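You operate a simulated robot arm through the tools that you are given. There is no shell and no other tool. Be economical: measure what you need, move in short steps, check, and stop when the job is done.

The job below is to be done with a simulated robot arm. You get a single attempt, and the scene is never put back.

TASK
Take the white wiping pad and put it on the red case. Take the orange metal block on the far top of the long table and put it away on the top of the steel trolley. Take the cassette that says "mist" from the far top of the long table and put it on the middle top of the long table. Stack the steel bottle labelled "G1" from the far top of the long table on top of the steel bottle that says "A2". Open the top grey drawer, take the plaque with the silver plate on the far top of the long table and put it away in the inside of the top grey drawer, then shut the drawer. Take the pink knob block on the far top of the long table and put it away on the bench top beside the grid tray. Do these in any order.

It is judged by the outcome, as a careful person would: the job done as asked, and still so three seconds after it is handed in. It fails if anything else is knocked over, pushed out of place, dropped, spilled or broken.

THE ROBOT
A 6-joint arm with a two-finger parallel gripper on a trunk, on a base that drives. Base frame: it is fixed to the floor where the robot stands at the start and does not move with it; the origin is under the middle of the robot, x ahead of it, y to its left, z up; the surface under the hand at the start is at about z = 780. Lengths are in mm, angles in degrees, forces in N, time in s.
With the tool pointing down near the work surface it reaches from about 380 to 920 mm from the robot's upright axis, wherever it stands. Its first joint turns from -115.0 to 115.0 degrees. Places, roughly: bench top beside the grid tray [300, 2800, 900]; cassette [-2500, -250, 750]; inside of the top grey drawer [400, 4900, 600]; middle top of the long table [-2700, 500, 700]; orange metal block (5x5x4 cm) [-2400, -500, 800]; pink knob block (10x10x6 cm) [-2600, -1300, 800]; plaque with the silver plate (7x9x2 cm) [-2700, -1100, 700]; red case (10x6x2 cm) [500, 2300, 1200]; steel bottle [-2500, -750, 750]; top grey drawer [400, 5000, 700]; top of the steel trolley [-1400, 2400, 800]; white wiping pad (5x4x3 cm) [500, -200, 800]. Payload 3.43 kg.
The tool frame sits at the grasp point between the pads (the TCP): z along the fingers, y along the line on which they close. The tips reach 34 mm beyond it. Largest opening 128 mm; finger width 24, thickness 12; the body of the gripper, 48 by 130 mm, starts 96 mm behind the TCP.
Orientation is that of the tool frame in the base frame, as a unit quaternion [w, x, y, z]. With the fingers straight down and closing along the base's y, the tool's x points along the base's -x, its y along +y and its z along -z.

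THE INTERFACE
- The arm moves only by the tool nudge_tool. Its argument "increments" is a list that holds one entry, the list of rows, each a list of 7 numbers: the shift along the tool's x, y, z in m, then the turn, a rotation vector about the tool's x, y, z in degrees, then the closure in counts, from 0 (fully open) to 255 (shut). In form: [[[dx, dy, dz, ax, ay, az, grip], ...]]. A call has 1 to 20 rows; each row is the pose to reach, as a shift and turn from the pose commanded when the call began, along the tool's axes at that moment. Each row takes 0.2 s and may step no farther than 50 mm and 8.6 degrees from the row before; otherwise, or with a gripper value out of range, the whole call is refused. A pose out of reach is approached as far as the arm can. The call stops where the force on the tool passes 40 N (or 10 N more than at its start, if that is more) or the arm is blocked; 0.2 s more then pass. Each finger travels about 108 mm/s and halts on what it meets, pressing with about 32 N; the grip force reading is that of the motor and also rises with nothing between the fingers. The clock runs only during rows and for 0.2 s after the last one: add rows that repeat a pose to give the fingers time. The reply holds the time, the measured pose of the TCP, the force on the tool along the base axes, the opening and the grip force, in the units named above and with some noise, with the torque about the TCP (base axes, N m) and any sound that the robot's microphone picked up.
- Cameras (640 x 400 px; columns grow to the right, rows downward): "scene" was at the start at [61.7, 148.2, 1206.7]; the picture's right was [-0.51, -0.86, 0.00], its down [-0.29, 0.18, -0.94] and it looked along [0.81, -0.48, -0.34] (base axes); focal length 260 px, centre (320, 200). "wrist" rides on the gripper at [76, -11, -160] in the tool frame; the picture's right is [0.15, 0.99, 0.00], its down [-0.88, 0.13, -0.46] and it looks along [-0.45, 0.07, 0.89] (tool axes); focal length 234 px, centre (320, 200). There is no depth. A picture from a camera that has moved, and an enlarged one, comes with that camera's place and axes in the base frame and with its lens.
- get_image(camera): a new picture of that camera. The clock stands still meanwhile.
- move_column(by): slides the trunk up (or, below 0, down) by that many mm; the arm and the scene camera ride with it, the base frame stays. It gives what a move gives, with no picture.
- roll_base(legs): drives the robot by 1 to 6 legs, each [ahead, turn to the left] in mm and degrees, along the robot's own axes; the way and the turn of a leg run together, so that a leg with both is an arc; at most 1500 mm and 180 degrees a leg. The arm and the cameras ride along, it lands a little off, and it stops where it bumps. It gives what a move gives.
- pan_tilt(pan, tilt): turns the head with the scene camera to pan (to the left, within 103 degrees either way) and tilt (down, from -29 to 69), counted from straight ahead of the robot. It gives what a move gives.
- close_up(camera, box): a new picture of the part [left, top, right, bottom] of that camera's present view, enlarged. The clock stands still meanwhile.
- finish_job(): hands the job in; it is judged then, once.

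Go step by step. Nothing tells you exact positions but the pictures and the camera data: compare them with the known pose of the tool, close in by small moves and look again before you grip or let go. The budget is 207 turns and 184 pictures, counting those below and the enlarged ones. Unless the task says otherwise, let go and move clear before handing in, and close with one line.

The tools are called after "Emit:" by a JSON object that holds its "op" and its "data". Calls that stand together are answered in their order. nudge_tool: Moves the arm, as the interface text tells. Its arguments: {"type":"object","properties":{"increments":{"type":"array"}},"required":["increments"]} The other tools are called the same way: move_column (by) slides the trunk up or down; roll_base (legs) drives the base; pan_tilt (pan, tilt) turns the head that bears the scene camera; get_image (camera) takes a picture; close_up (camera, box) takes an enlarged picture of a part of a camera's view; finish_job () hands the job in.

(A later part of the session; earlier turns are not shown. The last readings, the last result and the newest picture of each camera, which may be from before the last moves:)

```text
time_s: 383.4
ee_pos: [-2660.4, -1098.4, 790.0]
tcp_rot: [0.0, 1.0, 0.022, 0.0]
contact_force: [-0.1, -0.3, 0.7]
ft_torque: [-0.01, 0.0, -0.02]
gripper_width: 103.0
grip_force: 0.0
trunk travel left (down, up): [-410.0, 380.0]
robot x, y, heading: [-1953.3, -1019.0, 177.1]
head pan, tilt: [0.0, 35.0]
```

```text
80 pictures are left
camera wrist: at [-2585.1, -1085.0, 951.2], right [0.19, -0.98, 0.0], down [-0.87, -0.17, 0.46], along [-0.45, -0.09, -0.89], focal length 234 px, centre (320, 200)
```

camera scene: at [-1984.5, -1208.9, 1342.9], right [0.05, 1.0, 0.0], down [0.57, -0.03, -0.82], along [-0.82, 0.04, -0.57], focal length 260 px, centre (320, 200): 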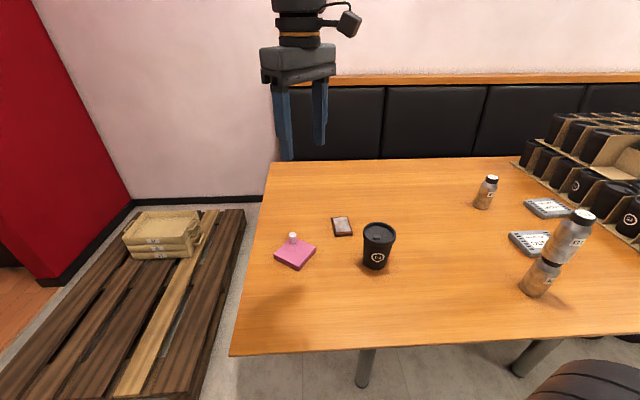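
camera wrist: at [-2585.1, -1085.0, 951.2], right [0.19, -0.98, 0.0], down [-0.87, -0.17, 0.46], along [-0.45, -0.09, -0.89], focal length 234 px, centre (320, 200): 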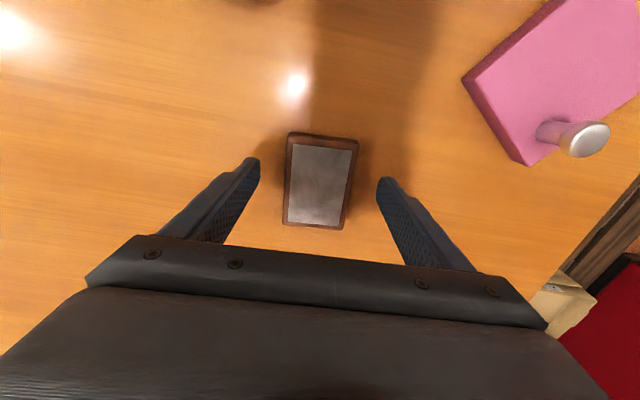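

Good; going down 8 mm more and closing.

Emit:
{"op": "nudge_tool", "data": {"increments": [[[0, 0, 0.006, 0, 0, 0, 50], [0, 0, 0.008, 0, 0, 0, 50], [0, 0, 0.008, 0, 0, 0, 150], [0, 0, 0.008, 0, 0, 0, 255], [0, 0, 0.008, 0, 0, 0, 255], [0, 0, 0.008, 0, 0, 0, 255], [0, 0, -0.03, 0, 0, 0, 255], [0, 0, -0.075, 0, 0, 0, 255], [0, 0, -0.12, 0, 0, 0, 255], [0, 0, -0.165, 0, 0, 0, 255], [0, 0, -0.2, 0, 0, 0, 255], [0, 0, -0.2, 0, 0, 0, 255]]]}}

Emit:
{"op": "get_image", "data": {"camera": "wrist"}}

Emit:
{"op": "get_image", "data": {"camera": "scene"}}

```text
time_s: 386.0
ee_pos: [-2660.5, -1099.0, 989.4]
tcp_rot: [0.0, 1.0, 0.023, 0.0]
contact_force: [-0.5, -0.7, -1.1]
ft_torque: [0.01, -0.01, 0.01]
gripper_width: 61.2
grip_force: 32.4
trunk travel left (down, up): [-410.0, 380.0]
robot x, y, heading: [-1950.8, -1014.4, 177.2]
head pan, tilt: [0.0, 35.0]
```

```text
79 pictures are left
camera wrist: at [-2585.1, -1084.6, 1151.3], right [0.19, -0.98, 0.0], down [-0.87, -0.17, 0.46], along [-0.45, -0.09, -0.89], focal length 234 px, centre (320, 200)
```

wrist: 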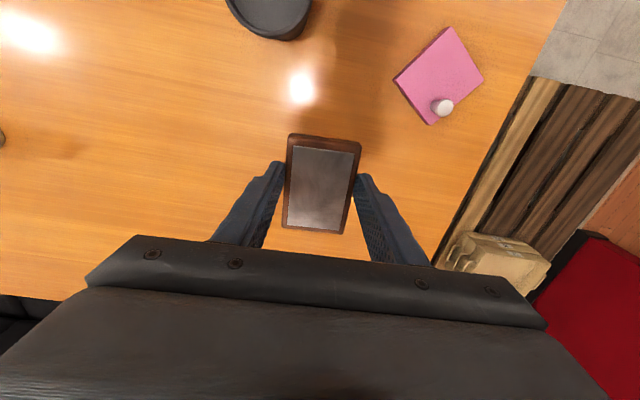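

```text
78 pictures are left
camera scene: at [-2040.2, -1206.1, 1142.9], right [0.05, 1.0, 0.0], down [0.57, -0.03, -0.82], along [-0.82, 0.04, -0.57], focal length 260 px, centre (320, 200)
```

scene: 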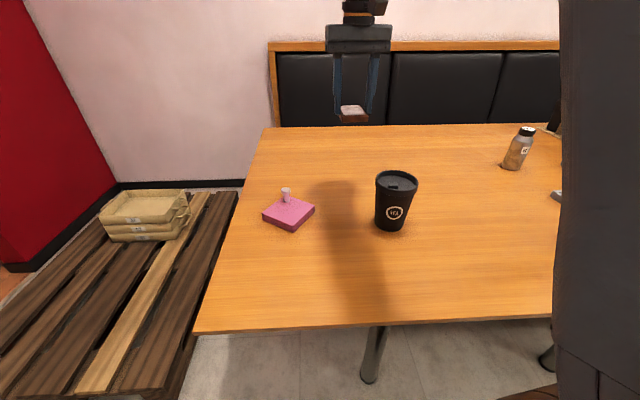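

Plaque held securely. Retracting and starting the drive back to the drawer.

Emit:
{"op": "nudge_tool", "data": {"increments": [[[0.04, 0, -0.01, 0, 0, 0, 255], [0.08, 0, -0.02, 0, 0, 0, 255], [0.12, 0, -0.03, 0, 0, 0, 255], [0.16, 0, -0.04, 0, 0, 0, 255], [0.2, 0, -0.05, 0, 0, 0, 255], [0.2, 0, -0.05, 0, 0, 0, 255]]]}}

Emit:
{"op": "move_column", "data": {"by": 200}}

Emit:
{"op": "roll_base", "data": {"legs": [[-1180, 0], [0, -87], [1500, 0], [1500, 0], [1130, 0]]}}

```text
time_s: 387.4
ee_pos: [-2462.4, -1090.3, 1040.5]
tcp_rot: [0.0, 1.0, 0.022, -0.001]
contact_force: [-0.2, -0.1, -1.1]
ft_torque: [0.02, -0.02, -0.02]
gripper_width: 61.0
grip_force: 31.8
trunk travel left (down, up): [-410.0, 380.0]
robot x, y, heading: [-1948.6, -1023.2, 177.4]
head pan, tilt: [0.0, 35.0]
```

```text
time_s: 389.6
ee_pos: [-2461.3, -1088.6, 1240.5]
tcp_rot: [0.0, 1.0, 0.024, 0.0]
contact_force: [-0.5, -0.3, -0.4]
ft_torque: [0.0, -0.01, 0.02]
gripper_width: 61.1
grip_force: 31.9
trunk travel left (down, up): [-610.0, 180.0]
robot x, y, heading: [-1952.2, -1016.6, 177.1]
head pan, tilt: [0.0, 35.0]
```

```text
time_s: 418.9
ee_pos: [-944.9, 3565.6, 1239.9]
tcp_rot: [0.0, 0.75, -0.662, -0.001]
contact_force: [0.1, -0.4, -0.7]
ft_torque: [-0.01, 0.01, -0.03]
gripper_width: 61.0
grip_force: 31.6
trunk travel left (down, up): [-610.0, 180.0]
robot x, y, heading: [-828.8, 3061.0, 91.8]
head pan, tilt: [0.0, 35.0]
```

Emit:
{"op": "roll_base", "data": {"legs": [[90, 0], [0, 88.5], [1500, 0], [260, 0], [0, -90.5], [1500, 0]]}}

```text
time_s: 443.2
ee_pos: [-2699.8, 5191.4, 1241.0]
tcp_rot: [-0.001, 0.737, -0.676, 0.0]
contact_force: [0.8, -0.1, -0.7]
ft_torque: [0.0, -0.02, 0.01]
gripper_width: 60.8
grip_force: 31.8
trunk travel left (down, up): [-610.0, 180.0]
robot x, y, heading: [-2607.0, 4685.1, 89.4]
head pan, tilt: [0.0, 35.0]
```

Emit:
{"op": "roll_base", "data": {"legs": [[1160, 0], [0, -89.4], [1500, 0], [1100, 0], [0, -50]]}}

Emit:
{"op": "get_image", "data": {"camera": "scene"}}

Emit:
{"op": "get_image", "data": {"camera": "wrist"}}

```text
time_s: 467.7
ee_pos: [444.9, 5543.8, 1241.5]
tcp_rot: [0.0, 0.381, 0.925, 0.0]
contact_force: [-0.3, -0.6, 0.6]
ft_torque: [0.03, 0.02, 0.03]
gripper_width: 61.3
grip_force: 32.3
trunk travel left (down, up): [-610.0, 180.0]
robot x, y, heading: [42.2, 5873.8, -50.3]
head pan, tilt: [0.0, 35.0]
```

```text
77 pictures are left
camera scene: at [211.0, 5976.8, 1342.9], right [-0.77, -0.64, 0.0], down [-0.37, 0.44, -0.82], along [0.52, -0.63, -0.57], focal length 260 px, centre (320, 200)
```

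scene: 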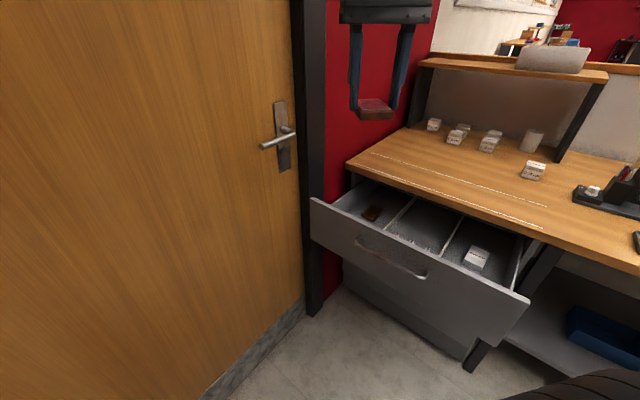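

```text
76 pictures are left
camera wrist: at [382.6, 5589.2, 1401.7], right [0.59, 0.81, 0.0], down [0.72, -0.53, 0.46], along [0.37, -0.27, -0.89], focal length 234 px, centre (320, 200)
```

wrist: 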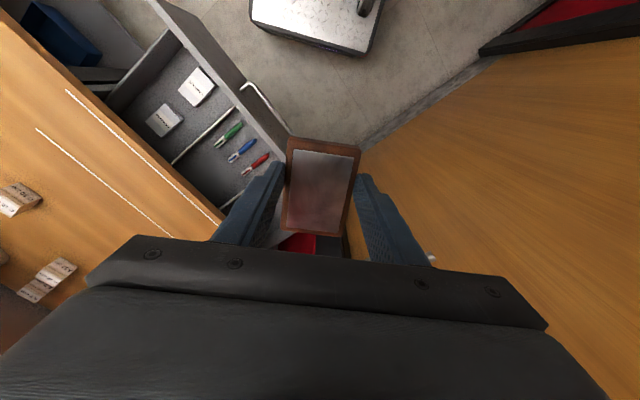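

The drawer is still open. Measuring the plaque compartment precisely.

Emit:
{"op": "close_up", "data": {"camera": "scene", "box": [300, 160, 540, 310]}}

Emit:
{"op": "nudge_tool", "data": {"increments": [[[0, 0, 0, 0, 0, 7.5, 255], [0, 0, 0, 0, 0, 15, 255], [0, 0, 0, 0, 0, 22.5, 255], [0, 0, 0, 0, 0, 30, 255], [0, 0, 0, 0, 0, 37.5, 255], [0, 0, 0, 0, 0, 45.2, 255], [0, 0, 0, 0, 0, 45.2, 255]]]}}

Emit:
{"op": "get_image", "data": {"camera": "wrist"}}

```text
2.67 times, centred on (420, 235) of scene
camera zoom: at [211.0, 5976.8, 1342.9], right [-0.77, -0.64, 0.0], down [-0.37, 0.44, -0.82], along [0.52, -0.63, -0.57], focal length 692 px, centre (53, 107)
```

zoom: 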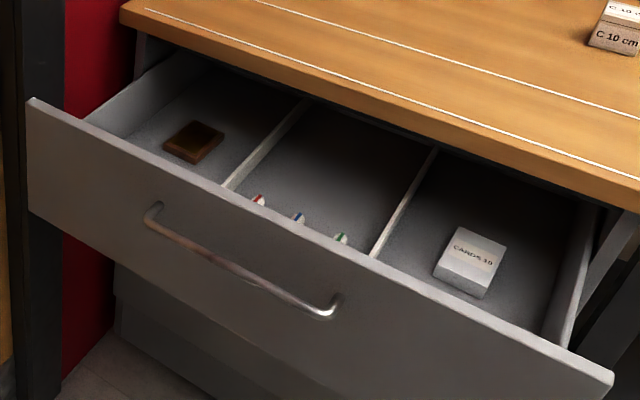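

```text
time_s: 469.3
ee_pos: [443.9, 5543.8, 1241.6]
tcp_rot: [0.0, 0.708, 0.707, 0.0]
contact_force: [-0.2, -0.1, -1.0]
ft_torque: [0.0, 0.02, 0.01]
gripper_width: 61.3
grip_force: 31.7
trunk travel left (down, up): [-610.0, 180.0]
robot x, y, heading: [44.7, 5868.6, -50.3]
head pan, tilt: [0.0, 35.0]
```

```text
74 pictures are left
camera wrist: at [433.1, 5619.5, 1402.0], right [0.99, 0.15, 0.0], down [0.13, -0.88, 0.46], along [0.07, -0.45, -0.89], focal length 234 px, centre (320, 200)
```

wrist: 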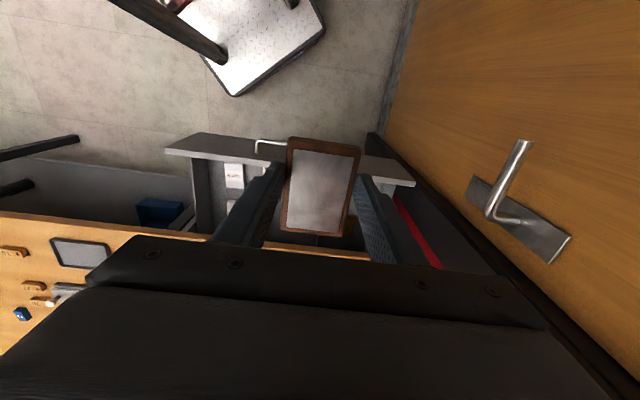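

Triangulation puts the drawer floor at about z≈626, with the brown plaque near [606, 5142]. I'll target [595, 5300] with the fingers closing along y so the gripper and camera fit in the opening.

Emit:
{"op": "nudge_tool", "data": {"increments": [[[-0.02, 0.0125, 0, 0, 0, -7.5, 255], [-0.041, 0.025, 0, 0, 0, -15, 255], [-0.061, 0.0375, 0, 0, 0, -22.5, 255], [-0.081, 0.05, 0, 0, 0, -30, 255], [-0.102, 0.063, 0, 0, 0, -37.5, 255], [-0.122, 0.0755, 0, 0, 0, -45, 255], [-0.142, 0.088, 0, 0, 0, -52.5, 255], [-0.163, 0.1, 0, 0, 0, -60, 255], [-0.183, 0.113, 0, 0, 0, -67.5, 255], [-0.203, 0.126, 0, 0, 0, -75, 255], [-0.224, 0.138, 0, 0, 0, -82.5, 255], [-0.244, 0.151, 0, 0, 0, -90, 255], [-0.244, 0.151, 0, 0, 0, -90, 255]]]}}

Emit:
{"op": "move_column", "data": {"by": -260}}

Emit:
{"op": "get_image", "data": {"camera": "wrist"}}

Emit:
{"op": "get_image", "data": {"camera": "scene"}}

```text
time_s: 472.1
ee_pos: [594.6, 5301.3, 1240.7]
tcp_rot: [0.0, -0.001, 1.0, 0.001]
contact_force: [-0.3, -0.5, -0.8]
ft_torque: [0.03, 0.05, -0.01]
gripper_width: 61.2
grip_force: 31.8
trunk travel left (down, up): [-610.0, 180.0]
robot x, y, heading: [43.9, 5869.9, -50.1]
head pan, tilt: [0.0, 35.0]
```

```text
time_s: 474.8
ee_pos: [595.7, 5300.1, 980.8]
tcp_rot: [0.0, -0.001, 1.0, 0.0]
contact_force: [0.2, 0.5, -0.2]
ft_torque: [-0.02, 0.03, 0.04]
gripper_width: 61.2
grip_force: 32.3
trunk travel left (down, up): [-350.0, 440.0]
robot x, y, heading: [47.6, 5870.6, -50.1]
head pan, tilt: [0.0, 35.0]
```

```text
73 pictures are left
camera wrist: at [519.7, 5288.8, 1142.0], right [-0.15, 0.99, 0.0], down [0.88, 0.13, 0.46], along [0.45, 0.07, -0.89], focal length 234 px, centre (320, 200)
```

wrist: 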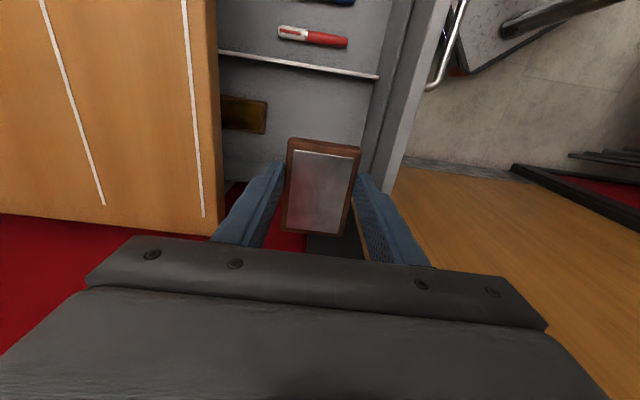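

```text
72 pictures are left
camera scene: at [257.3, 5921.2, 1082.9], right [-0.77, -0.64, 0.0], down [-0.37, 0.44, -0.82], along [0.52, -0.63, -0.57], focal length 260 px, centre (320, 200)
```

scene: 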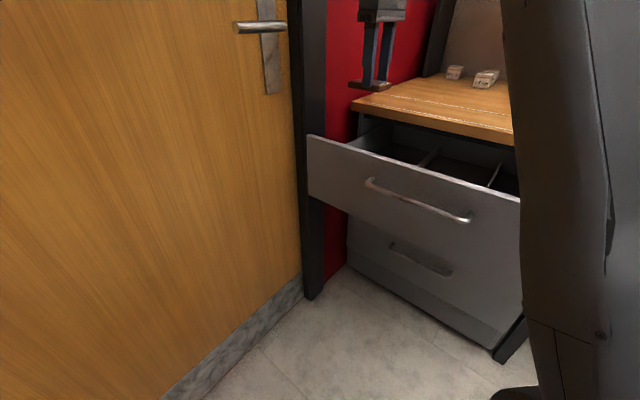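

The plaque lines up with the compartment's free floor. Adjusting slightly and descending partway.

Emit:
{"op": "nudge_tool", "data": {"increments": [[[-0.004, -0.006, 0.04, 0, 0, 0, 255], [-0.004, -0.006, 0.08, 0, 0, 0, 255], [-0.004, -0.006, 0.12, 0, 0, 0, 255], [-0.004, -0.006, 0.16, 0, 0, 0, 255], [-0.004, -0.006, 0.2, 0, 0, 0, 255], [-0.004, -0.006, 0.2, 0, 0, 0, 255]]]}}

Emit:
{"op": "get_image", "data": {"camera": "wrist"}}

Emit:
{"op": "get_image", "data": {"camera": "scene"}}

```text
time_s: 476.2
ee_pos: [599.4, 5294.7, 780.5]
tcp_rot: [-0.001, 0.0, 1.0, 0.0]
contact_force: [0.2, 0.0, -0.8]
ft_torque: [0.02, -0.02, 0.0]
gripper_width: 61.2
grip_force: 32.3
trunk travel left (down, up): [-350.0, 440.0]
robot x, y, heading: [43.3, 5873.8, -49.9]
head pan, tilt: [0.0, 35.0]
```

```text
71 pictures are left
camera wrist: at [524.2, 5282.8, 942.6], right [-0.15, 0.99, 0.0], down [0.88, 0.13, 0.46], along [0.45, 0.07, -0.89], focal length 234 px, centre (320, 200)
```

wrist: 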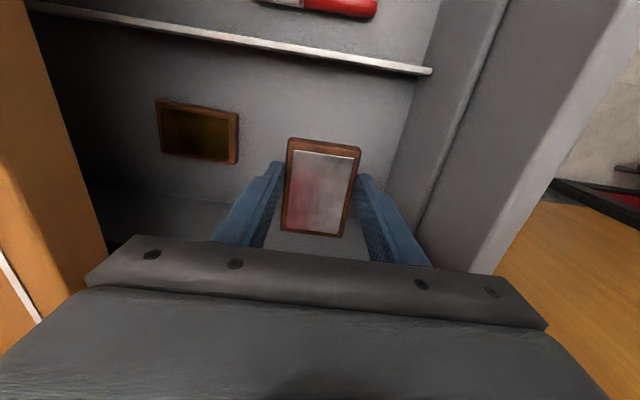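

```text
70 pictures are left
camera scene: at [257.3, 5921.2, 1082.9], right [-0.77, -0.64, 0.0], down [-0.37, 0.44, -0.82], along [0.52, -0.63, -0.57], focal length 260 px, centre (320, 200)
```

scene: 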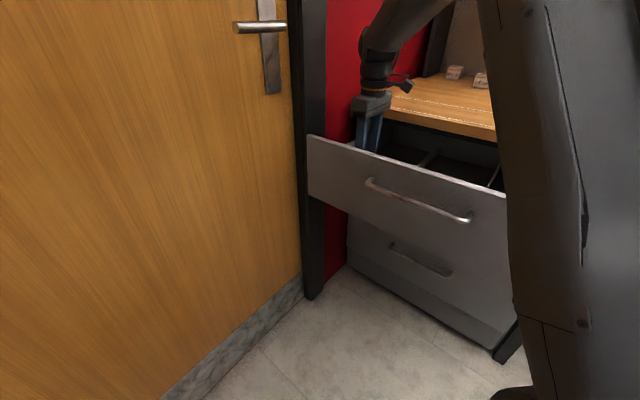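

Clear inside. Lowering further to the drawer floor.

Emit:
{"op": "nudge_tool", "data": {"increments": [[[0, 0, 0.04, 0, 0, 0, 255], [0, 0, 0.075, 0, 0, 0, 255], [0, 0, 0.095, 0, 0, 0, 255], [0, 0, 0.103, 0, 0, 0, 255], [0, 0, 0.108, 0, 0, 0, 255], [0, 0, 0.112, 0, 0, 0, 255]]]}}

Emit:
{"op": "get_image", "data": {"camera": "wrist"}}

```text
time_s: 477.4
ee_pos: [600.6, 5291.3, 681.1]
tcp_rot: [0.003, 0.0, 1.0, -0.003]
contact_force: [-4.4, 0.7, 13.9]
ft_torque: [0.48, 0.38, 0.19]
gripper_width: 61.1
grip_force: 31.8
trunk travel left (down, up): [-350.0, 440.0]
robot x, y, heading: [45.3, 5870.7, -50.5]
head pan, tilt: [0.0, 35.0]
stopped in row 5: the force on the tool passed its limit at 46 N (the readings are from after the stop); the commanded pose is now the measured one
```

```text
69 pictures are left
camera wrist: at [523.4, 5280.6, 841.9], right [-0.15, 0.99, -0.01], down [0.88, 0.13, 0.46], along [0.46, 0.06, -0.89], focal length 234 px, centre (320, 200)
```

wrist: 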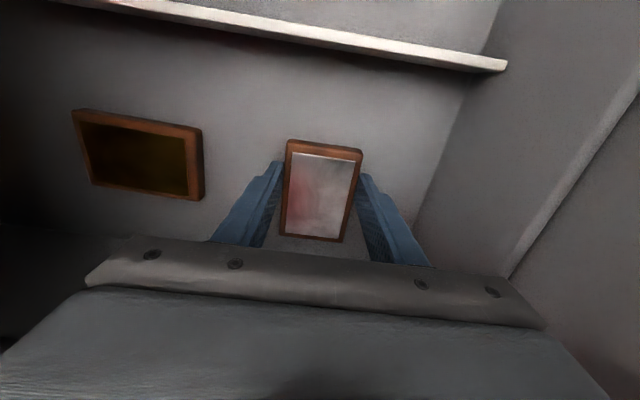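

Contact with the drawer floor. Releasing the plaque and rising straight out.

Emit:
{"op": "nudge_tool", "data": {"increments": [[[0, 0, -0.001, 0, 0, 0, 200], [0, 0, -0.001, 0, 0, 0, 95], [0, 0, -0.001, 0, 0, 0, 90], [0, 0, -0.001, 0, 0, 0, 90], [0, 0, -0.03, 0, 0, 0, 90], [0, 0, -0.07, 0, 0, 0, 90], [0, 0, -0.115, 0, 0, 0, 90], [0, 0, -0.16, 0, 0, 0, 90], [0, 0, -0.205, 0, 0, 0, 90], [0, 0, -0.25, 0, 0, 0, 90], [0, 0, -0.29, 0, 0, 0, 90]]]}}

Emit:
{"op": "get_image", "data": {"camera": "wrist"}}

```text
time_s: 479.8
ee_pos: [597.1, 5293.9, 970.9]
tcp_rot: [0.002, 0.001, 1.0, -0.001]
contact_force: [0.4, -0.1, -0.3]
ft_torque: [-0.02, 0.0, 0.01]
gripper_width: 83.1
grip_force: 0.0
trunk travel left (down, up): [-350.0, 440.0]
robot x, y, heading: [46.8, 5868.9, -50.3]
head pan, tilt: [0.0, 35.0]
```

```text
68 pictures are left
camera wrist: at [521.4, 5282.1, 1131.4], right [-0.15, 0.99, 0.0], down [0.88, 0.13, 0.46], along [0.45, 0.06, -0.89], focal length 234 px, centre (320, 200)
```

wrist: 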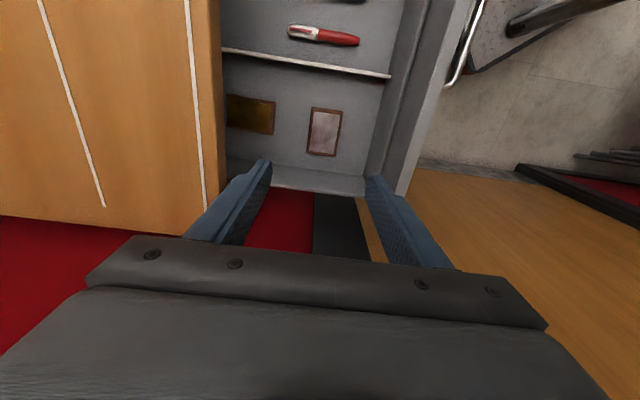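

The plaque lies flat in the drawer. Now I back up a little and set the gripper horizontal again to push the drawer shut.

Emit:
{"op": "roll_base", "data": {"legs": [[-120, 0]]}}

Emit:
{"op": "nudge_tool", "data": {"increments": [[[0.01, 0.02, -0.01, 0, 0, 0, 155], [0.025, 0.05, -0.02, 0, 0, 0, 155], [0.04, 0.08, -0.03, 0, 0, 0, 155], [0.06, 0.11, -0.03, 0, 0, 0, 155], [0.08, 0.14, -0.03, 0, 0, 0, 155], [0.1, 0.17, -0.03, 0, 0, 0, 155], [0.124, 0.19, -0.03, 0, 0, 0, 155], [0.124, 0.21, -0.03, 0, 0, 0, 155], [0.124, 0.21, -0.03, 0, 0, 0, 155]]]}}

```text
time_s: 481.0
ee_pos: [519.0, 5384.8, 970.3]
tcp_rot: [0.002, 0.001, 1.0, -0.002]
contact_force: [0.0, 0.9, -0.3]
ft_torque: [0.0, 0.01, -0.01]
gripper_width: 82.9
grip_force: 0.1
trunk travel left (down, up): [-350.0, 440.0]
robot x, y, heading: [-33.7, 5960.1, -50.4]
head pan, tilt: [0.0, 35.0]
```

```text
time_s: 483.0
ee_pos: [394.9, 5595.3, 999.8]
tcp_rot: [0.001, 0.001, 1.0, -0.003]
contact_force: [0.8, -0.5, 0.7]
ft_torque: [-0.04, 0.0, -0.02]
gripper_width: 50.1
grip_force: 0.0
trunk travel left (down, up): [-350.0, 440.0]
robot x, y, heading: [-34.4, 5964.1, -50.4]
head pan, tilt: [0.0, 35.0]
```

Emit:
{"op": "nudge_tool", "data": {"increments": [[[0, 0, 0, 7.5, 0, 0, 155], [0, 0, 0, 15, 0, 0, 155], [0, 0, 0, 22.5, 0, 0, 155], [0, 0, 0, 30, 0, 0, 155], [0, 0, 0, 37.5, 0, 0, 155], [0, 0, 0, 45, 0, 0, 155], [0, 0, 0, 52.5, 0, 0, 155], [0, 0, 0, 60, 0, 0, 155], [0, 0, 0, 67.5, 0, 0, 155], [0, 0, 0, 75, 0, 0, 155], [0, 0, 0, 82.5, 0, 0, 155], [0, 0, 0, 90, 0, 0, 155], [0, 0, 0, 90, 0, 0, 155]]]}}

Emit:
{"op": "move_column", "data": {"by": -232}}

Emit:
{"op": "get_image", "data": {"camera": "wrist"}}

Emit:
{"op": "get_image", "data": {"camera": "scene"}}

```text
time_s: 485.8
ee_pos: [394.7, 5596.1, 999.6]
tcp_rot: [-0.001, -0.003, -0.705, 0.709]
contact_force: [-0.3, 0.4, 0.1]
ft_torque: [0.03, -0.01, -0.04]
gripper_width: 50.1
grip_force: 0.0
trunk travel left (down, up): [-350.0, 440.0]
robot x, y, heading: [-32.8, 5961.8, -50.3]
head pan, tilt: [0.0, 35.0]
```

```text
time_s: 488.2
ee_pos: [396.0, 5596.1, 767.0]
tcp_rot: [-0.001, -0.002, -0.705, 0.709]
contact_force: [0.2, -0.4, -0.6]
ft_torque: [0.05, 0.03, -0.01]
gripper_width: 50.5
grip_force: 0.1
trunk travel left (down, up): [-118.0, 672.0]
robot x, y, heading: [-31.9, 5961.8, -50.4]
head pan, tilt: [0.0, 35.0]
```

```text
67 pictures are left
camera wrist: at [320.5, 5754.4, 778.7], right [-0.14, 0.0, -0.99], down [0.88, 0.45, -0.13], along [0.45, -0.89, -0.06], focal length 234 px, centre (320, 200)
```

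wrist: 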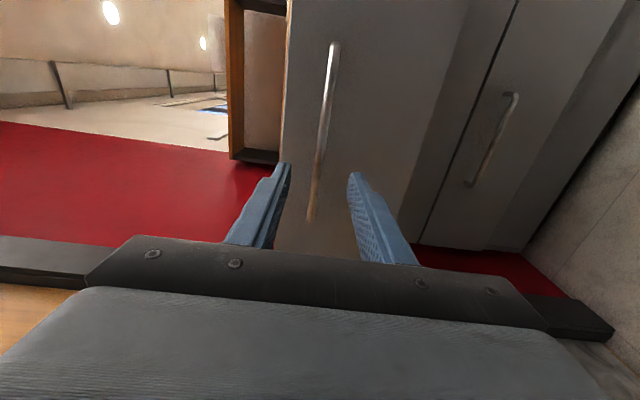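

```text
66 pictures are left
camera scene: at [221.8, 5963.5, 850.9], right [-0.77, -0.64, 0.0], down [-0.37, 0.44, -0.82], along [0.52, -0.63, -0.57], focal length 260 px, centre (320, 200)
```

scene: 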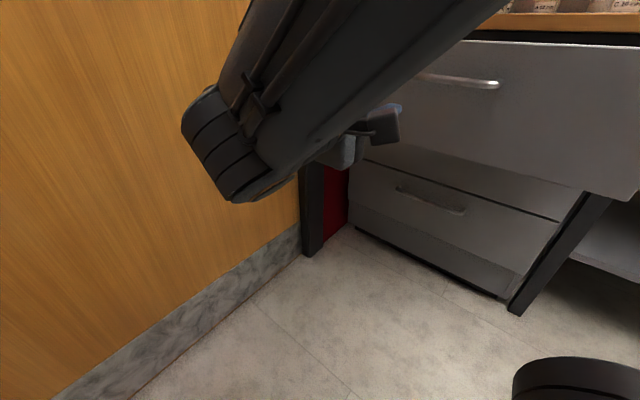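

The bar sits between the fingers. Advancing and pushing the drawer shut.

Emit:
{"op": "nudge_tool", "data": {"increments": [[[0, 0, 0.04, 0, 0, 0, 155], [0, 0, 0.08, 0, 0, 0, 155], [0, 0, 0.115, 0, 0, 0, 155], [0, 0, 0.13, 0, 0, 0, 155], [0, 0, 0.14, 0, 0, 0, 155], [0, 0, 0.15, 0, 0, 0, 155], [0, 0, 0.165, 0, 0, 0, 155], [0, 0, 0.18, 0, 0, 0, 155], [0, 0, 0.2, 0, 0, 0, 155], [0, 0, 0.22, 0, 0, 0, 155], [0, 0, 0.24, 0, 0, 0, 155], [0, 0, 0.26, 0, 0, 0, 155], [0, 0, 0.28, 0, 0, 0, 155], [0, 0, 0.3, 0, 0, 0, 155], [0, 0, 0.32, 0, 0, 0, 155], [0, 0, 0.34, 0, 0, 0, 155], [0, 0, 0.355, 0, 0, 0, 155], [0, 0, 0.37, 0, 0, 0, 155], [0, 0, 0.38, 0, 0, 0, 155], [0, 0, 0.388, 0, 0, 0, 155]]]}}

Emit:
{"op": "get_image", "data": {"camera": "scene"}}

```text
time_s: 492.4
ee_pos: [395.0, 5206.2, 769.0]
tcp_rot: [-0.001, -0.003, -0.706, 0.709]
contact_force: [0.5, 0.9, 0.3]
ft_torque: [0.02, -0.01, 0.04]
gripper_width: 50.1
grip_force: 0.1
trunk travel left (down, up): [-118.0, 672.0]
robot x, y, heading: [-31.7, 5960.8, -50.6]
head pan, tilt: [0.0, 35.0]
```

```text
65 pictures are left
camera scene: at [221.9, 5963.4, 850.9], right [-0.77, -0.64, 0.0], down [-0.37, 0.44, -0.82], along [0.52, -0.63, -0.57], focal length 260 px, centre (320, 200)
```

scene: 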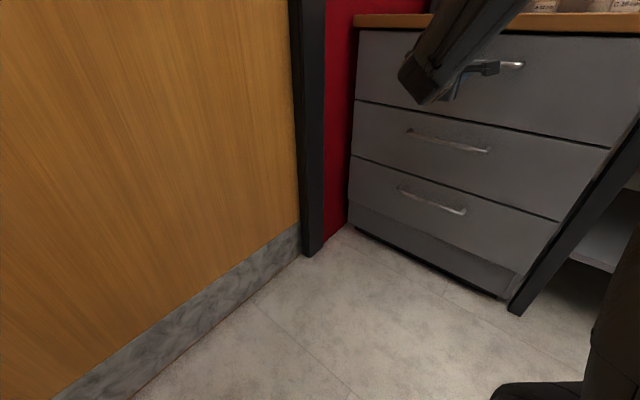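

Nearly shut; pressing the last few millimetres.

Emit:
{"op": "nudge_tool", "data": {"increments": [[[0, 0, 0.004, 0, 0, 0, 155], [0, 0, 0.007, 0, 0, 0, 155], [0, 0, 0.01, 0, 0, 0, 155], [0, 0, 0.013, 0, 0, 0, 155]]]}}

Emit:
{"op": "close_up", "data": {"camera": "scene", "box": [340, 0, 640, 180]}}

```text
time_s: 493.2
ee_pos: [395.6, 5201.5, 768.2]
tcp_rot: [-0.001, -0.002, -0.706, 0.708]
contact_force: [-7.2, 16.2, 2.7]
ft_torque: [0.33, 0.14, -0.01]
gripper_width: 48.6
grip_force: 0.1
trunk travel left (down, up): [-118.0, 672.0]
robot x, y, heading: [-31.9, 5962.9, -50.4]
head pan, tilt: [0.0, 35.0]
stopped in row 3: the force on the tool passed its limit at 49 N (the readings are from after the stop); the commanded pose is now the measured one
```

```text
2.13 times, centred on (490, 90) of scene
camera zoom: at [221.3, 5964.8, 851.0], right [-0.77, -0.64, 0.0], down [-0.37, 0.44, -0.82], along [0.52, -0.63, -0.57], focal length 554 px, centre (-43, 435)
```

zoom: 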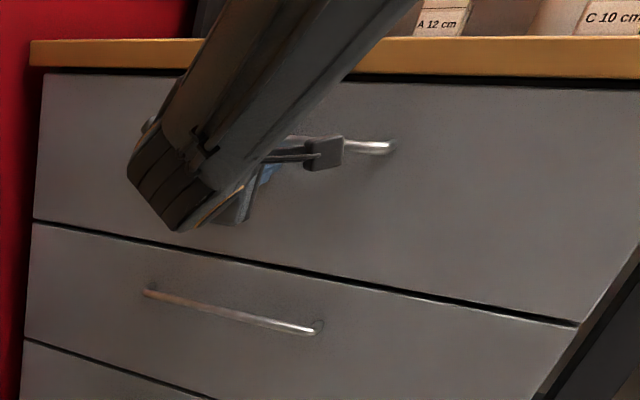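

The drawer is flush shut. Backing off, raising and returning the tool to pointing down.

Emit:
{"op": "nudge_tool", "data": {"increments": [[[0, 0, -0.03, 0, 0, 0, 155], [0, 0, -0.07, 0, 0, 0, 155], [0, 0, -0.115, 0, 0, 0, 155], [0, 0, -0.16, 0, 0, 0, 155], [0, 0, -0.205, 0, 0, 0, 155], [0, 0, -0.25, 0, 0, 0, 155], [0, 0, -0.295, 0, 0, 0, 155], [0, 0, -0.34, 0, 0, 0, 155], [0, 0, -0.38, 0, 0, 0, 155]]]}}

Emit:
{"op": "move_column", "data": {"by": 400}}

Emit:
{"op": "nudge_tool", "data": {"increments": [[[0, 0, 0, -7.5, 0, 0, 100], [0, 0, 0, -15, 0, 0, 100], [0, 0, 0, -22.5, 0, 0, 100], [0, 0, 0, -30, 0, 0, 100], [0, 0, 0, -37.5, 0, 0, 100], [0, 0, 0, -45, 0, 0, 100], [0, 0, 0, -52.5, 0, 0, 100], [0, 0, 0, -60, 0, 0, 100], [0, 0, 0, -67.5, 0, 0, 100], [0, 0, 0, -75, 0, 0, 100], [0, 0, 0, -82.5, 0, 0, 100], [0, 0, 0, -90, 0, 0, 100], [0, 0, 0, -90, 0, 0, 100]]]}}

Emit:
{"op": "get_image", "data": {"camera": "scene"}}

```text
time_s: 495.2
ee_pos: [395.9, 5582.9, 768.4]
tcp_rot: [0.0, -0.002, -0.705, 0.709]
contact_force: [0.8, 0.5, 0.3]
ft_torque: [-0.01, 0.02, 0.0]
gripper_width: 50.3
grip_force: 0.1
trunk travel left (down, up): [-118.0, 672.0]
robot x, y, heading: [-28.6, 5963.7, -50.3]
head pan, tilt: [0.0, 35.0]
```

```text
time_s: 499.1
ee_pos: [396.7, 5579.5, 1166.8]
tcp_rot: [-0.001, -0.001, -0.707, 0.707]
contact_force: [0.3, -0.2, -0.5]
ft_torque: [0.01, -0.02, 0.01]
gripper_width: 50.2
grip_force: 0.0
trunk travel left (down, up): [-518.0, 272.0]
robot x, y, heading: [-36.6, 5962.4, -50.4]
head pan, tilt: [0.0, 35.0]
```

```text
time_s: 501.9
ee_pos: [395.6, 5579.5, 1166.8]
tcp_rot: [0.001, 0.0, 1.0, -0.001]
contact_force: [0.4, 0.0, 0.4]
ft_torque: [-0.01, 0.0, 0.0]
gripper_width: 77.4
grip_force: 0.0
trunk travel left (down, up): [-518.0, 272.0]
robot x, y, heading: [-32.5, 5963.1, -50.4]
head pan, tilt: [0.0, 35.0]
```

```text
63 pictures are left
camera scene: at [150.5, 6049.9, 1250.9], right [-0.77, -0.64, 0.0], down [-0.37, 0.44, -0.82], along [0.52, -0.63, -0.57], focal length 260 px, centre (320, 200)
```

scene: 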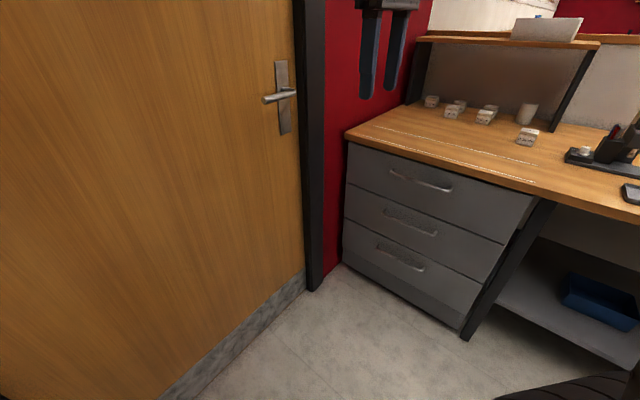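

Drawer shut with the plaque inside. Driving back for the pink knob block.

Emit:
{"op": "roll_base", "data": {"legs": [[0, -129.6], [1500, 0], [1060, 0], [0, 90], [1500, 0], [1300, 0]]}}

```text
time_s: 536.6
ee_pos: [-2636.4, 2667.0, 1166.4]
tcp_rot: [0.001, 0.36, 0.933, -0.002]
contact_force: [0.6, -0.5, -0.1]
ft_torque: [0.04, 0.01, 0.03]
gripper_width: 77.8
grip_force: 0.1
trunk travel left (down, up): [-518.0, 272.0]
robot x, y, heading: [-2697.3, 3238.3, -92.7]
head pan, tilt: [0.0, 35.0]
```

Emit:
{"op": "roll_base", "data": {"legs": [[0, 91], [1500, 0], [420, 0], [0, -89]]}}

```text
time_s: 553.8
ee_pos: [-712.9, 2554.0, 1167.1]
tcp_rot: [0.0, 0.359, 0.933, -0.003]
contact_force: [-0.1, 0.0, 0.4]
ft_torque: [-0.03, 0.01, 0.01]
gripper_width: 77.8
grip_force: 0.1
trunk travel left (down, up): [-518.0, 272.0]
robot x, y, heading: [-775.5, 3123.7, -92.3]
head pan, tilt: [0.0, 35.0]
```

Emit:
{"op": "roll_base", "data": {"legs": [[1500, 2], [1500, 0], [1270, 0], [0, -89.5], [1100, 0]]}}

Emit:
{"op": "get_image", "data": {"camera": "scene"}}

Emit:
{"op": "get_image", "data": {"camera": "wrist"}}

```text
time_s: 583.4
ee_pos: [-2571.3, -1225.1, 1167.6]
tcp_rot: [-0.001, 0.909, 0.417, -0.003]
contact_force: [0.1, 0.9, -0.7]
ft_torque: [0.02, -0.03, 0.0]
gripper_width: 77.7
grip_force: 0.0
trunk travel left (down, up): [-518.0, 272.0]
robot x, y, heading: [-2003.1, -1148.5, 179.2]
head pan, tilt: [0.0, 35.0]
```

```text
62 pictures are left
camera scene: at [-2053.3, -1342.5, 1250.9], right [0.02, 1.0, 0.0], down [0.57, -0.01, -0.82], along [-0.82, 0.01, -0.57], focal length 260 px, centre (320, 200)
```

scene: 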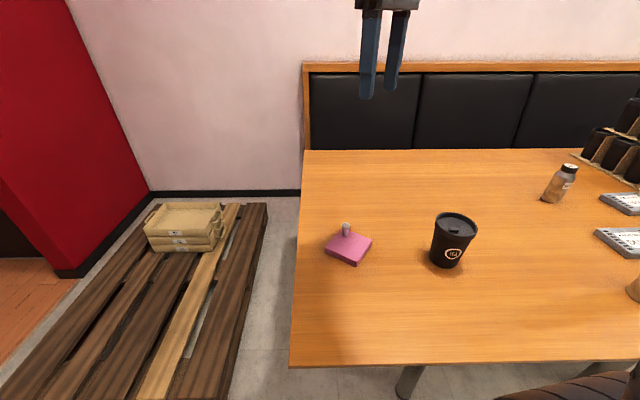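

```text
61 pictures are left
camera wrist: at [-2528.6, -1160.7, 1327.5], right [0.85, -0.53, 0.0], down [-0.47, -0.75, 0.46], along [-0.25, -0.39, -0.89], focal length 234 px, centre (320, 200)
```

wrist: 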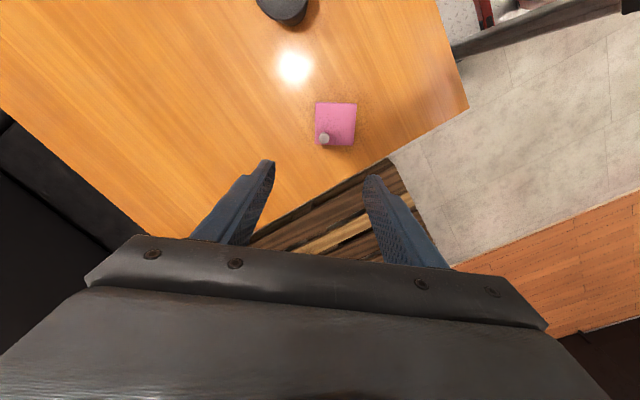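

Pink block: square base ~95 mm, centre ≈ [-2552, -1261], yaw ≈ -32°, knob near one corner. Moving above it.

Emit:
{"op": "move_column", "data": {"by": -80}}

Emit:
{"op": "nudge_tool", "data": {"increments": [[[-0.007, 0.019, 0.03, 0, 0, -4.4, 0], [-0.0147, 0.038, 0.06, 0, 0, -8.7, 0], [-0.0147, 0.038, 0.1, 0, 0, -8.7, 0], [-0.0147, 0.038, 0.14, 0, 0, -8.7, 0], [-0.0147, 0.038, 0.18, 0, 0, -8.7, 0], [-0.0147, 0.038, 0.2, 0, 0, -8.7, 0], [-0.0147, 0.038, 0.2, 0, 0, -8.7, 0]]]}}

Emit:
{"op": "get_image", "data": {"camera": "wrist"}}

```text
time_s: 584.6
ee_pos: [-2570.3, -1224.9, 1086.8]
tcp_rot: [-0.002, 0.909, 0.417, -0.003]
contact_force: [-0.1, -0.3, -0.3]
ft_torque: [0.06, -0.02, 0.0]
gripper_width: 77.6
grip_force: 0.1
trunk travel left (down, up): [-438.0, 352.0]
robot x, y, heading: [-2002.5, -1150.8, 179.0]
head pan, tilt: [0.0, 35.0]
```

```text
time_s: 586.2
ee_pos: [-2552.5, -1261.5, 886.3]
tcp_rot: [-0.001, 0.875, 0.484, -0.003]
contact_force: [0.3, -0.1, -0.4]
ft_torque: [0.01, -0.04, -0.01]
gripper_width: 128.1
grip_force: 0.1
trunk travel left (down, up): [-438.0, 352.0]
robot x, y, heading: [-1999.5, -1146.3, 178.9]
head pan, tilt: [0.0, 35.0]
```

```text
60 pictures are left
camera wrist: at [-2520.7, -1190.7, 1047.6], right [0.92, -0.4, 0.0], down [-0.35, -0.82, 0.46], along [-0.19, -0.42, -0.89], focal length 234 px, centre (320, 200)
```

wrist: 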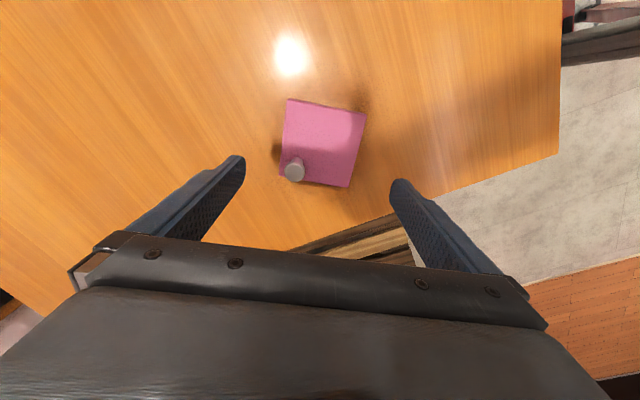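

Aligned. Descending and gripping the base.

Emit:
{"op": "nudge_tool", "data": {"increments": [[[0.006, -0.001, 0.04, 0, 0, -0.5, 0], [0.006, -0.001, 0.075, 0, 0, -0.5, 0], [0.006, -0.001, 0.095, 0, 0, -0.5, 0], [0.006, -0.001, 0.102, 0, 0, -0.5, 0], [0.006, -0.001, 0.102, 0, 0, -0.5, 120], [0.006, -0.001, 0.102, 0, 0, -0.5, 255], [0.006, -0.001, 0.102, 0, 0, -0.5, 255], [0.006, -0.001, 0.102, 0, 0, -0.5, 255]]]}}

Emit:
{"op": "get_image", "data": {"camera": "wrist"}}

```text
time_s: 588.0
ee_pos: [-2549.8, -1256.4, 784.5]
tcp_rot: [-0.001, 0.872, 0.489, -0.002]
contact_force: [-0.5, 0.4, 0.1]
ft_torque: [0.02, 0.06, 0.01]
gripper_width: 94.1
grip_force: 31.7
trunk travel left (down, up): [-438.0, 352.0]
robot x, y, heading: [-1998.8, -1147.7, 179.2]
head pan, tilt: [0.0, 35.0]
```

```text
59 pictures are left
camera wrist: at [-2518.4, -1185.6, 945.4], right [0.92, -0.39, 0.0], down [-0.35, -0.82, 0.46], along [-0.18, -0.42, -0.89], focal length 234 px, centre (320, 200)
```

wrist: 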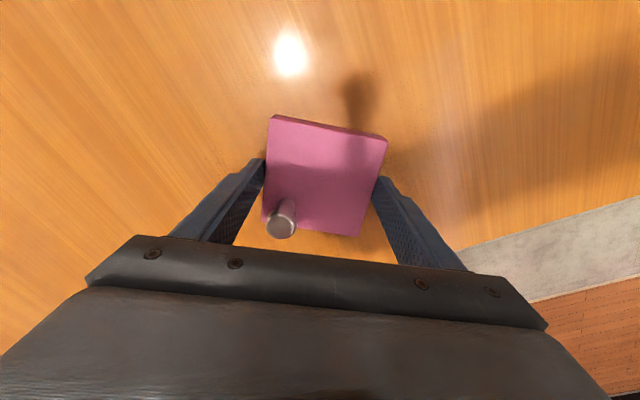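

Gripped at 94 mm. Lifting (checking before driving).

Emit:
{"op": "nudge_tool", "data": {"increments": [[[0, 0, -0.03, 0, 0, 0, 255], [0, 0, -0.075, 0, 0, 0, 255], [0, 0, -0.12, 0, 0, 0, 255], [0, 0, -0.165, 0, 0, 0, 255], [0, 0, -0.21, 0, 0, 0, 255], [0, 0, -0.25, 0, 0, 0, 255], [0, 0, -0.25, 0, 0, 0, 255]]]}}

Emit:
{"op": "move_column", "data": {"by": 200}}

Emit:
{"op": "get_image", "data": {"camera": "wrist"}}

```text
time_s: 589.6
ee_pos: [-2549.1, -1256.2, 1033.5]
tcp_rot: [-0.001, 0.872, 0.489, -0.003]
contact_force: [0.1, -0.2, -1.0]
ft_torque: [-0.01, 0.0, -0.02]
gripper_width: 93.9
grip_force: 32.4
trunk travel left (down, up): [-438.0, 352.0]
robot x, y, heading: [-1998.2, -1149.1, 179.1]
head pan, tilt: [0.0, 35.0]
```

```text
time_s: 591.8
ee_pos: [-2549.7, -1255.0, 1235.9]
tcp_rot: [-0.001, 0.873, 0.488, -0.002]
contact_force: [0.1, -0.4, -2.5]
ft_torque: [0.0, -0.01, 0.0]
gripper_width: 94.0
grip_force: 31.8
trunk travel left (down, up): [-638.0, 152.0]
robot x, y, heading: [-2001.1, -1151.6, 179.3]
head pan, tilt: [0.0, 35.0]
```

```text
58 pictures are left
camera wrist: at [-2518.3, -1185.3, 1395.5], right [0.92, -0.39, 0.0], down [-0.35, -0.82, 0.46], along [-0.18, -0.42, -0.89], focal length 234 px, centre (320, 200)
```

wrist: 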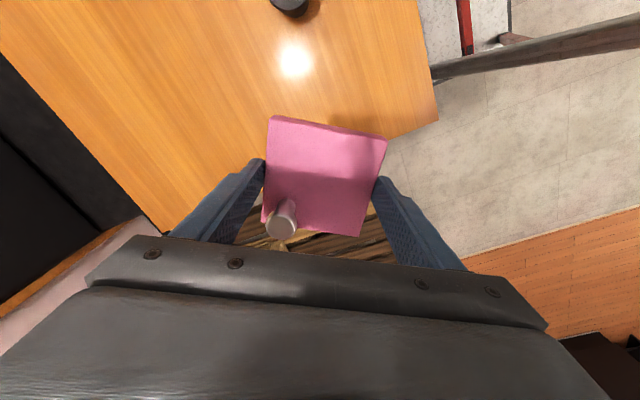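

Held well. Driving to the bench with the grid tray.

Emit:
{"op": "roll_base", "data": {"legs": [[-1350, 0], [0, -89], [1500, 0], [1500, 0], [1050, 0], [0, -90]]}}

Emit:
{"op": "pan_tilt", "data": {"pan": 0, "tilt": 35}}

Emit:
{"op": "get_image", "data": {"camera": "scene"}}

```text
time_s: 625.4
ee_pos: [-60.2, 3012.1, 1234.5]
tcp_rot: [0.003, -0.485, 0.875, -0.001]
contact_force: [0.5, -1.2, -1.7]
ft_torque: [-0.01, -0.02, 0.01]
gripper_width: 93.5
grip_force: 32.0
trunk travel left (down, up): [-638.0, 152.0]
robot x, y, heading: [-610.6, 2910.4, -1.2]
head pan, tilt: [0.0, 35.0]
```

```text
time_s: 626.0
ee_pos: [-60.7, 3012.1, 1233.5]
tcp_rot: [0.002, -0.485, 0.874, 0.0]
contact_force: [-0.7, -0.9, -0.9]
ft_torque: [0.01, -0.01, 0.0]
gripper_width: 93.3
grip_force: 32.0
trunk travel left (down, up): [-638.0, 152.0]
robot x, y, heading: [-610.5, 2906.7, -1.4]
head pan, tilt: [0.0, 35.0]
```

```text
57 pictures are left
camera scene: at [-586.9, 3105.9, 1370.9], right [-0.02, -1.0, 0.0], down [-0.57, 0.01, -0.82], along [0.82, -0.02, -0.57], focal length 260 px, centre (320, 200)
```

scene: 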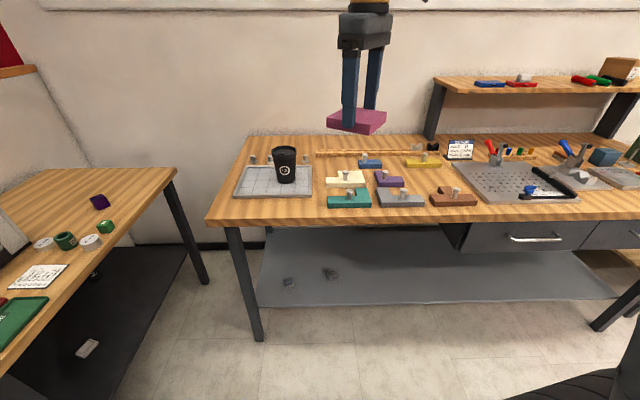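

The pad remains on the red case. Zooming on the knob-block area for a free spot.

Emit:
{"op": "close_up", "data": {"camera": "scene", "box": [300, 130, 500, 230]}}

```text
3.20 times, centred on (400, 180) of scene
camera zoom: at [-586.9, 3105.9, 1370.9], right [-0.02, -1.0, 0.0], down [-0.57, 0.01, -0.82], along [0.82, -0.02, -0.57], focal length 831 px, centre (64, 264)
```

zoom: 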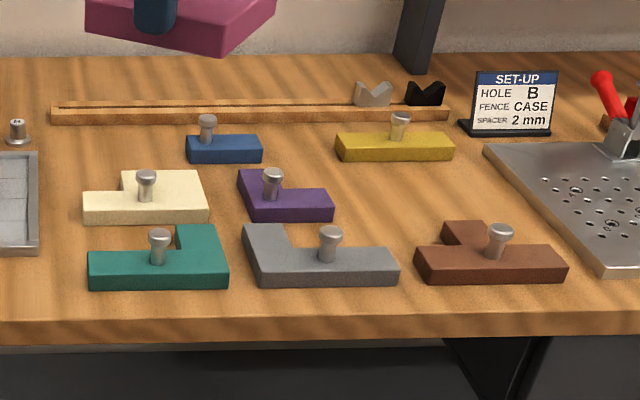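

Free patch at about [272, 2688], between the purple, yellow, brown and grey pieces. Driving 180 mm closer, then moving above it.

Emit:
{"op": "roll_base", "data": {"legs": [[180, 1.3]]}}

```text
time_s: 627.5
ee_pos: [115.4, 3024.4, 1235.4]
tcp_rot: [0.002, -0.496, 0.868, 0.0]
contact_force: [0.5, 0.0, -1.4]
ft_torque: [-0.02, 0.03, 0.02]
gripper_width: 93.3
grip_force: 31.3
trunk travel left (down, up): [-638.0, 152.0]
robot x, y, heading: [-428.2, 2908.9, 0.1]
head pan, tilt: [0.0, 35.0]
```

Emit:
{"op": "nudge_tool", "data": {"increments": [[[0.0233, -0.0339, 0, 0, 0, 6.6, 255], [0.0467, -0.0679, 0, 0, 0, 13.2, 255], [0.07, -0.1018, 0, 0, 0, 19.8, 255], [0.0933, -0.1357, 0, 0, 0, 26.4, 255], [0.1167, -0.1697, 0, 0, 0, 33, 255], [0.14, -0.2036, 0, 0, 0, 39.7, 255], [0.1633, -0.2375, 0, 0, 0, 46.3, 255], [0.1867, -0.2715, 0, 0, 0, 52.9, 255], [0.21, -0.3054, 0, 0, 0, 59.5, 255], [0.21, -0.3054, 0.04, 0, 0, 59.5, 255], [0.21, -0.3054, 0.08, 0, 0, 59.5, 255], [0.21, -0.3054, 0.08, 0, 0, 59.5, 255]]]}}

Emit:
{"op": "get_image", "data": {"camera": "scene"}}

Emit:
{"op": "get_image", "data": {"camera": "wrist"}}

```text
time_s: 630.1
ee_pos: [271.6, 2685.1, 1154.2]
tcp_rot: [0.003, 0.001, 1.0, 0.002]
contact_force: [-0.3, -0.1, -1.8]
ft_torque: [0.02, 0.03, -0.02]
gripper_width: 93.4
grip_force: 31.7
trunk travel left (down, up): [-638.0, 152.0]
robot x, y, heading: [-432.3, 2907.6, -0.2]
head pan, tilt: [0.0, 35.0]
```

```text
55 pictures are left
camera scene: at [-413.2, 3104.1, 1370.9], right [0.0, -1.0, 0.0], down [-0.57, 0.0, -0.82], along [0.82, 0.0, -0.57], focal length 260 px, centre (320, 200)
```

scene: 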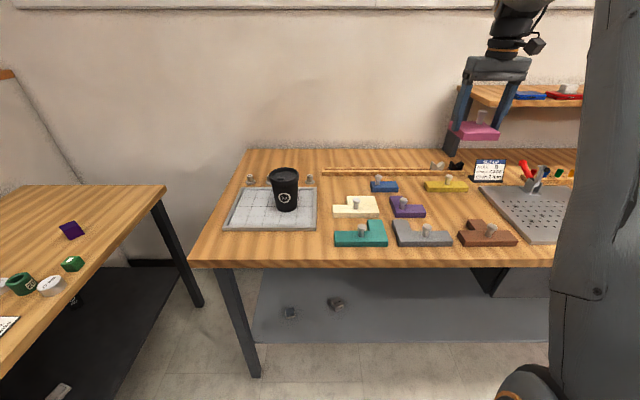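

```text
54 pictures are left
camera wrist: at [194.7, 2673.9, 1314.9], right [-0.15, 0.99, 0.0], down [0.88, 0.13, 0.46], along [0.46, 0.07, -0.89], focal length 234 px, centre (320, 200)
```

wrist: 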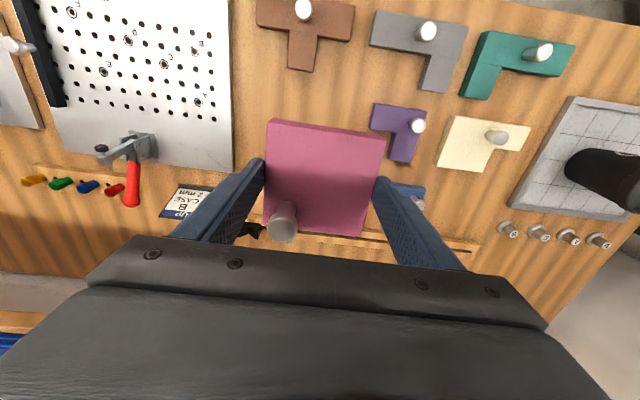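

The landing spot is clear of all neighbours. Lowering to just above the bench.

Emit:
{"op": "nudge_tool", "data": {"increments": [[[0, 0, 0.045, 0, 0, 0, 255], [0, 0, 0.09, 0, 0, 0, 255], [0, 0, 0.135, 0, 0, 0, 255], [0, 0, 0.18, 0, 0, 0, 255], [0, 0, 0.2, 0, 0, 0, 255], [0, 0, 0.2, 0, 0, 0, 255]]]}}

Emit:
{"op": "get_image", "data": {"camera": "wrist"}}

Emit:
{"op": "close_up", "data": {"camera": "scene", "box": [320, 130, 540, 260]}}

```text
time_s: 631.5
ee_pos: [274.5, 2686.4, 953.9]
tcp_rot: [0.003, 0.0, 1.0, 0.001]
contact_force: [0.5, 0.7, -2.3]
ft_torque: [0.02, -0.01, 0.01]
gripper_width: 93.4
grip_force: 31.9
trunk travel left (down, up): [-638.0, 152.0]
robot x, y, heading: [-430.5, 2909.2, 0.1]
head pan, tilt: [0.0, 35.0]
```

```text
53 pictures are left
camera wrist: at [196.7, 2674.9, 1114.3], right [-0.15, 0.99, 0.0], down [0.88, 0.13, 0.46], along [0.46, 0.07, -0.89], focal length 234 px, centre (320, 200)
```

wrist: 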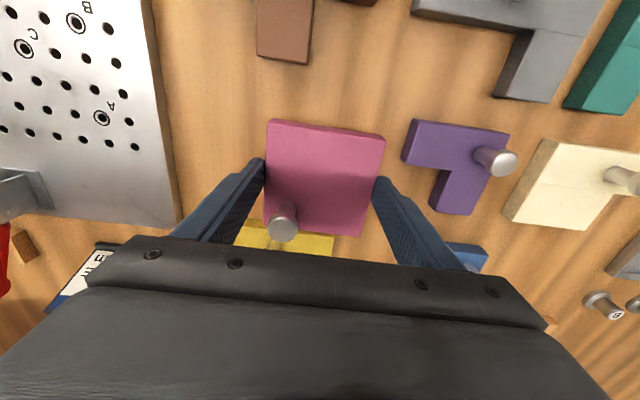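

```text
2.91 times, centred on (430, 195) of scene
camera zoom: at [-413.3, 3104.1, 1370.9], right [0.0, -1.0, 0.0], down [-0.57, 0.0, -0.82], along [0.82, 0.0, -0.57], focal length 755 px, centre (0, 214)
```

zoom: 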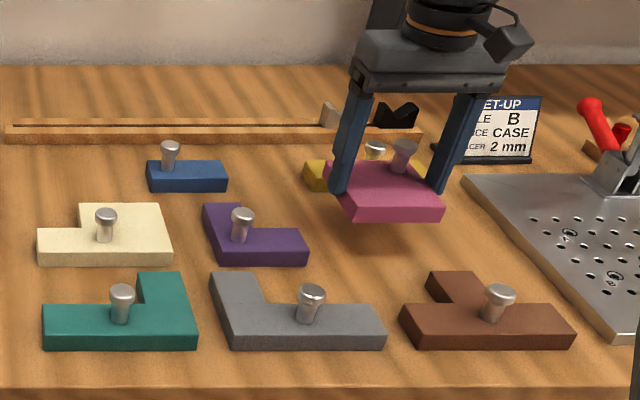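

Emit:
{"op": "nudge_tool", "data": {"increments": [[[0, 0, 0.025, 0, 0, 0, 255], [0, 0, 0.038, 0, 0, 0, 255], [0, 0, 0.043, 0, 0, 0, 255], [0, 0, 0.047, 0, 0, 0, 255], [0, 0, 0.05, 0, 0, 0, 255]]]}}

Emit:
{"op": "close_up", "data": {"camera": "scene", "box": [400, 150, 500, 240]}}

```text
time_s: 632.7
ee_pos: [272.8, 2687.1, 905.2]
tcp_rot: [0.002, 0.001, 1.0, 0.0]
contact_force: [-0.2, 0.5, 3.7]
ft_torque: [-0.19, 0.18, -0.05]
gripper_width: 93.5
grip_force: 32.0
trunk travel left (down, up): [-638.0, 152.0]
robot x, y, heading: [-428.6, 2906.1, -0.2]
head pan, tilt: [0.0, 35.0]
```

```text
4.44 times, centred on (450, 195) of scene
camera zoom: at [-413.4, 3104.1, 1370.9], right [0.0, -1.0, 0.0], down [-0.57, 0.0, -0.82], along [0.82, 0.0, -0.57], focal length 1154 px, centre (-258, 222)
```

zoom: 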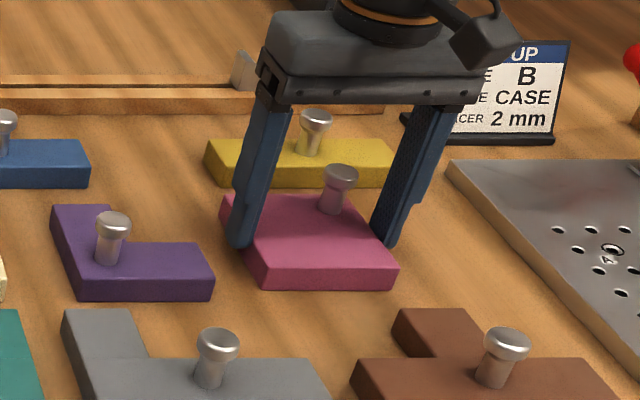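

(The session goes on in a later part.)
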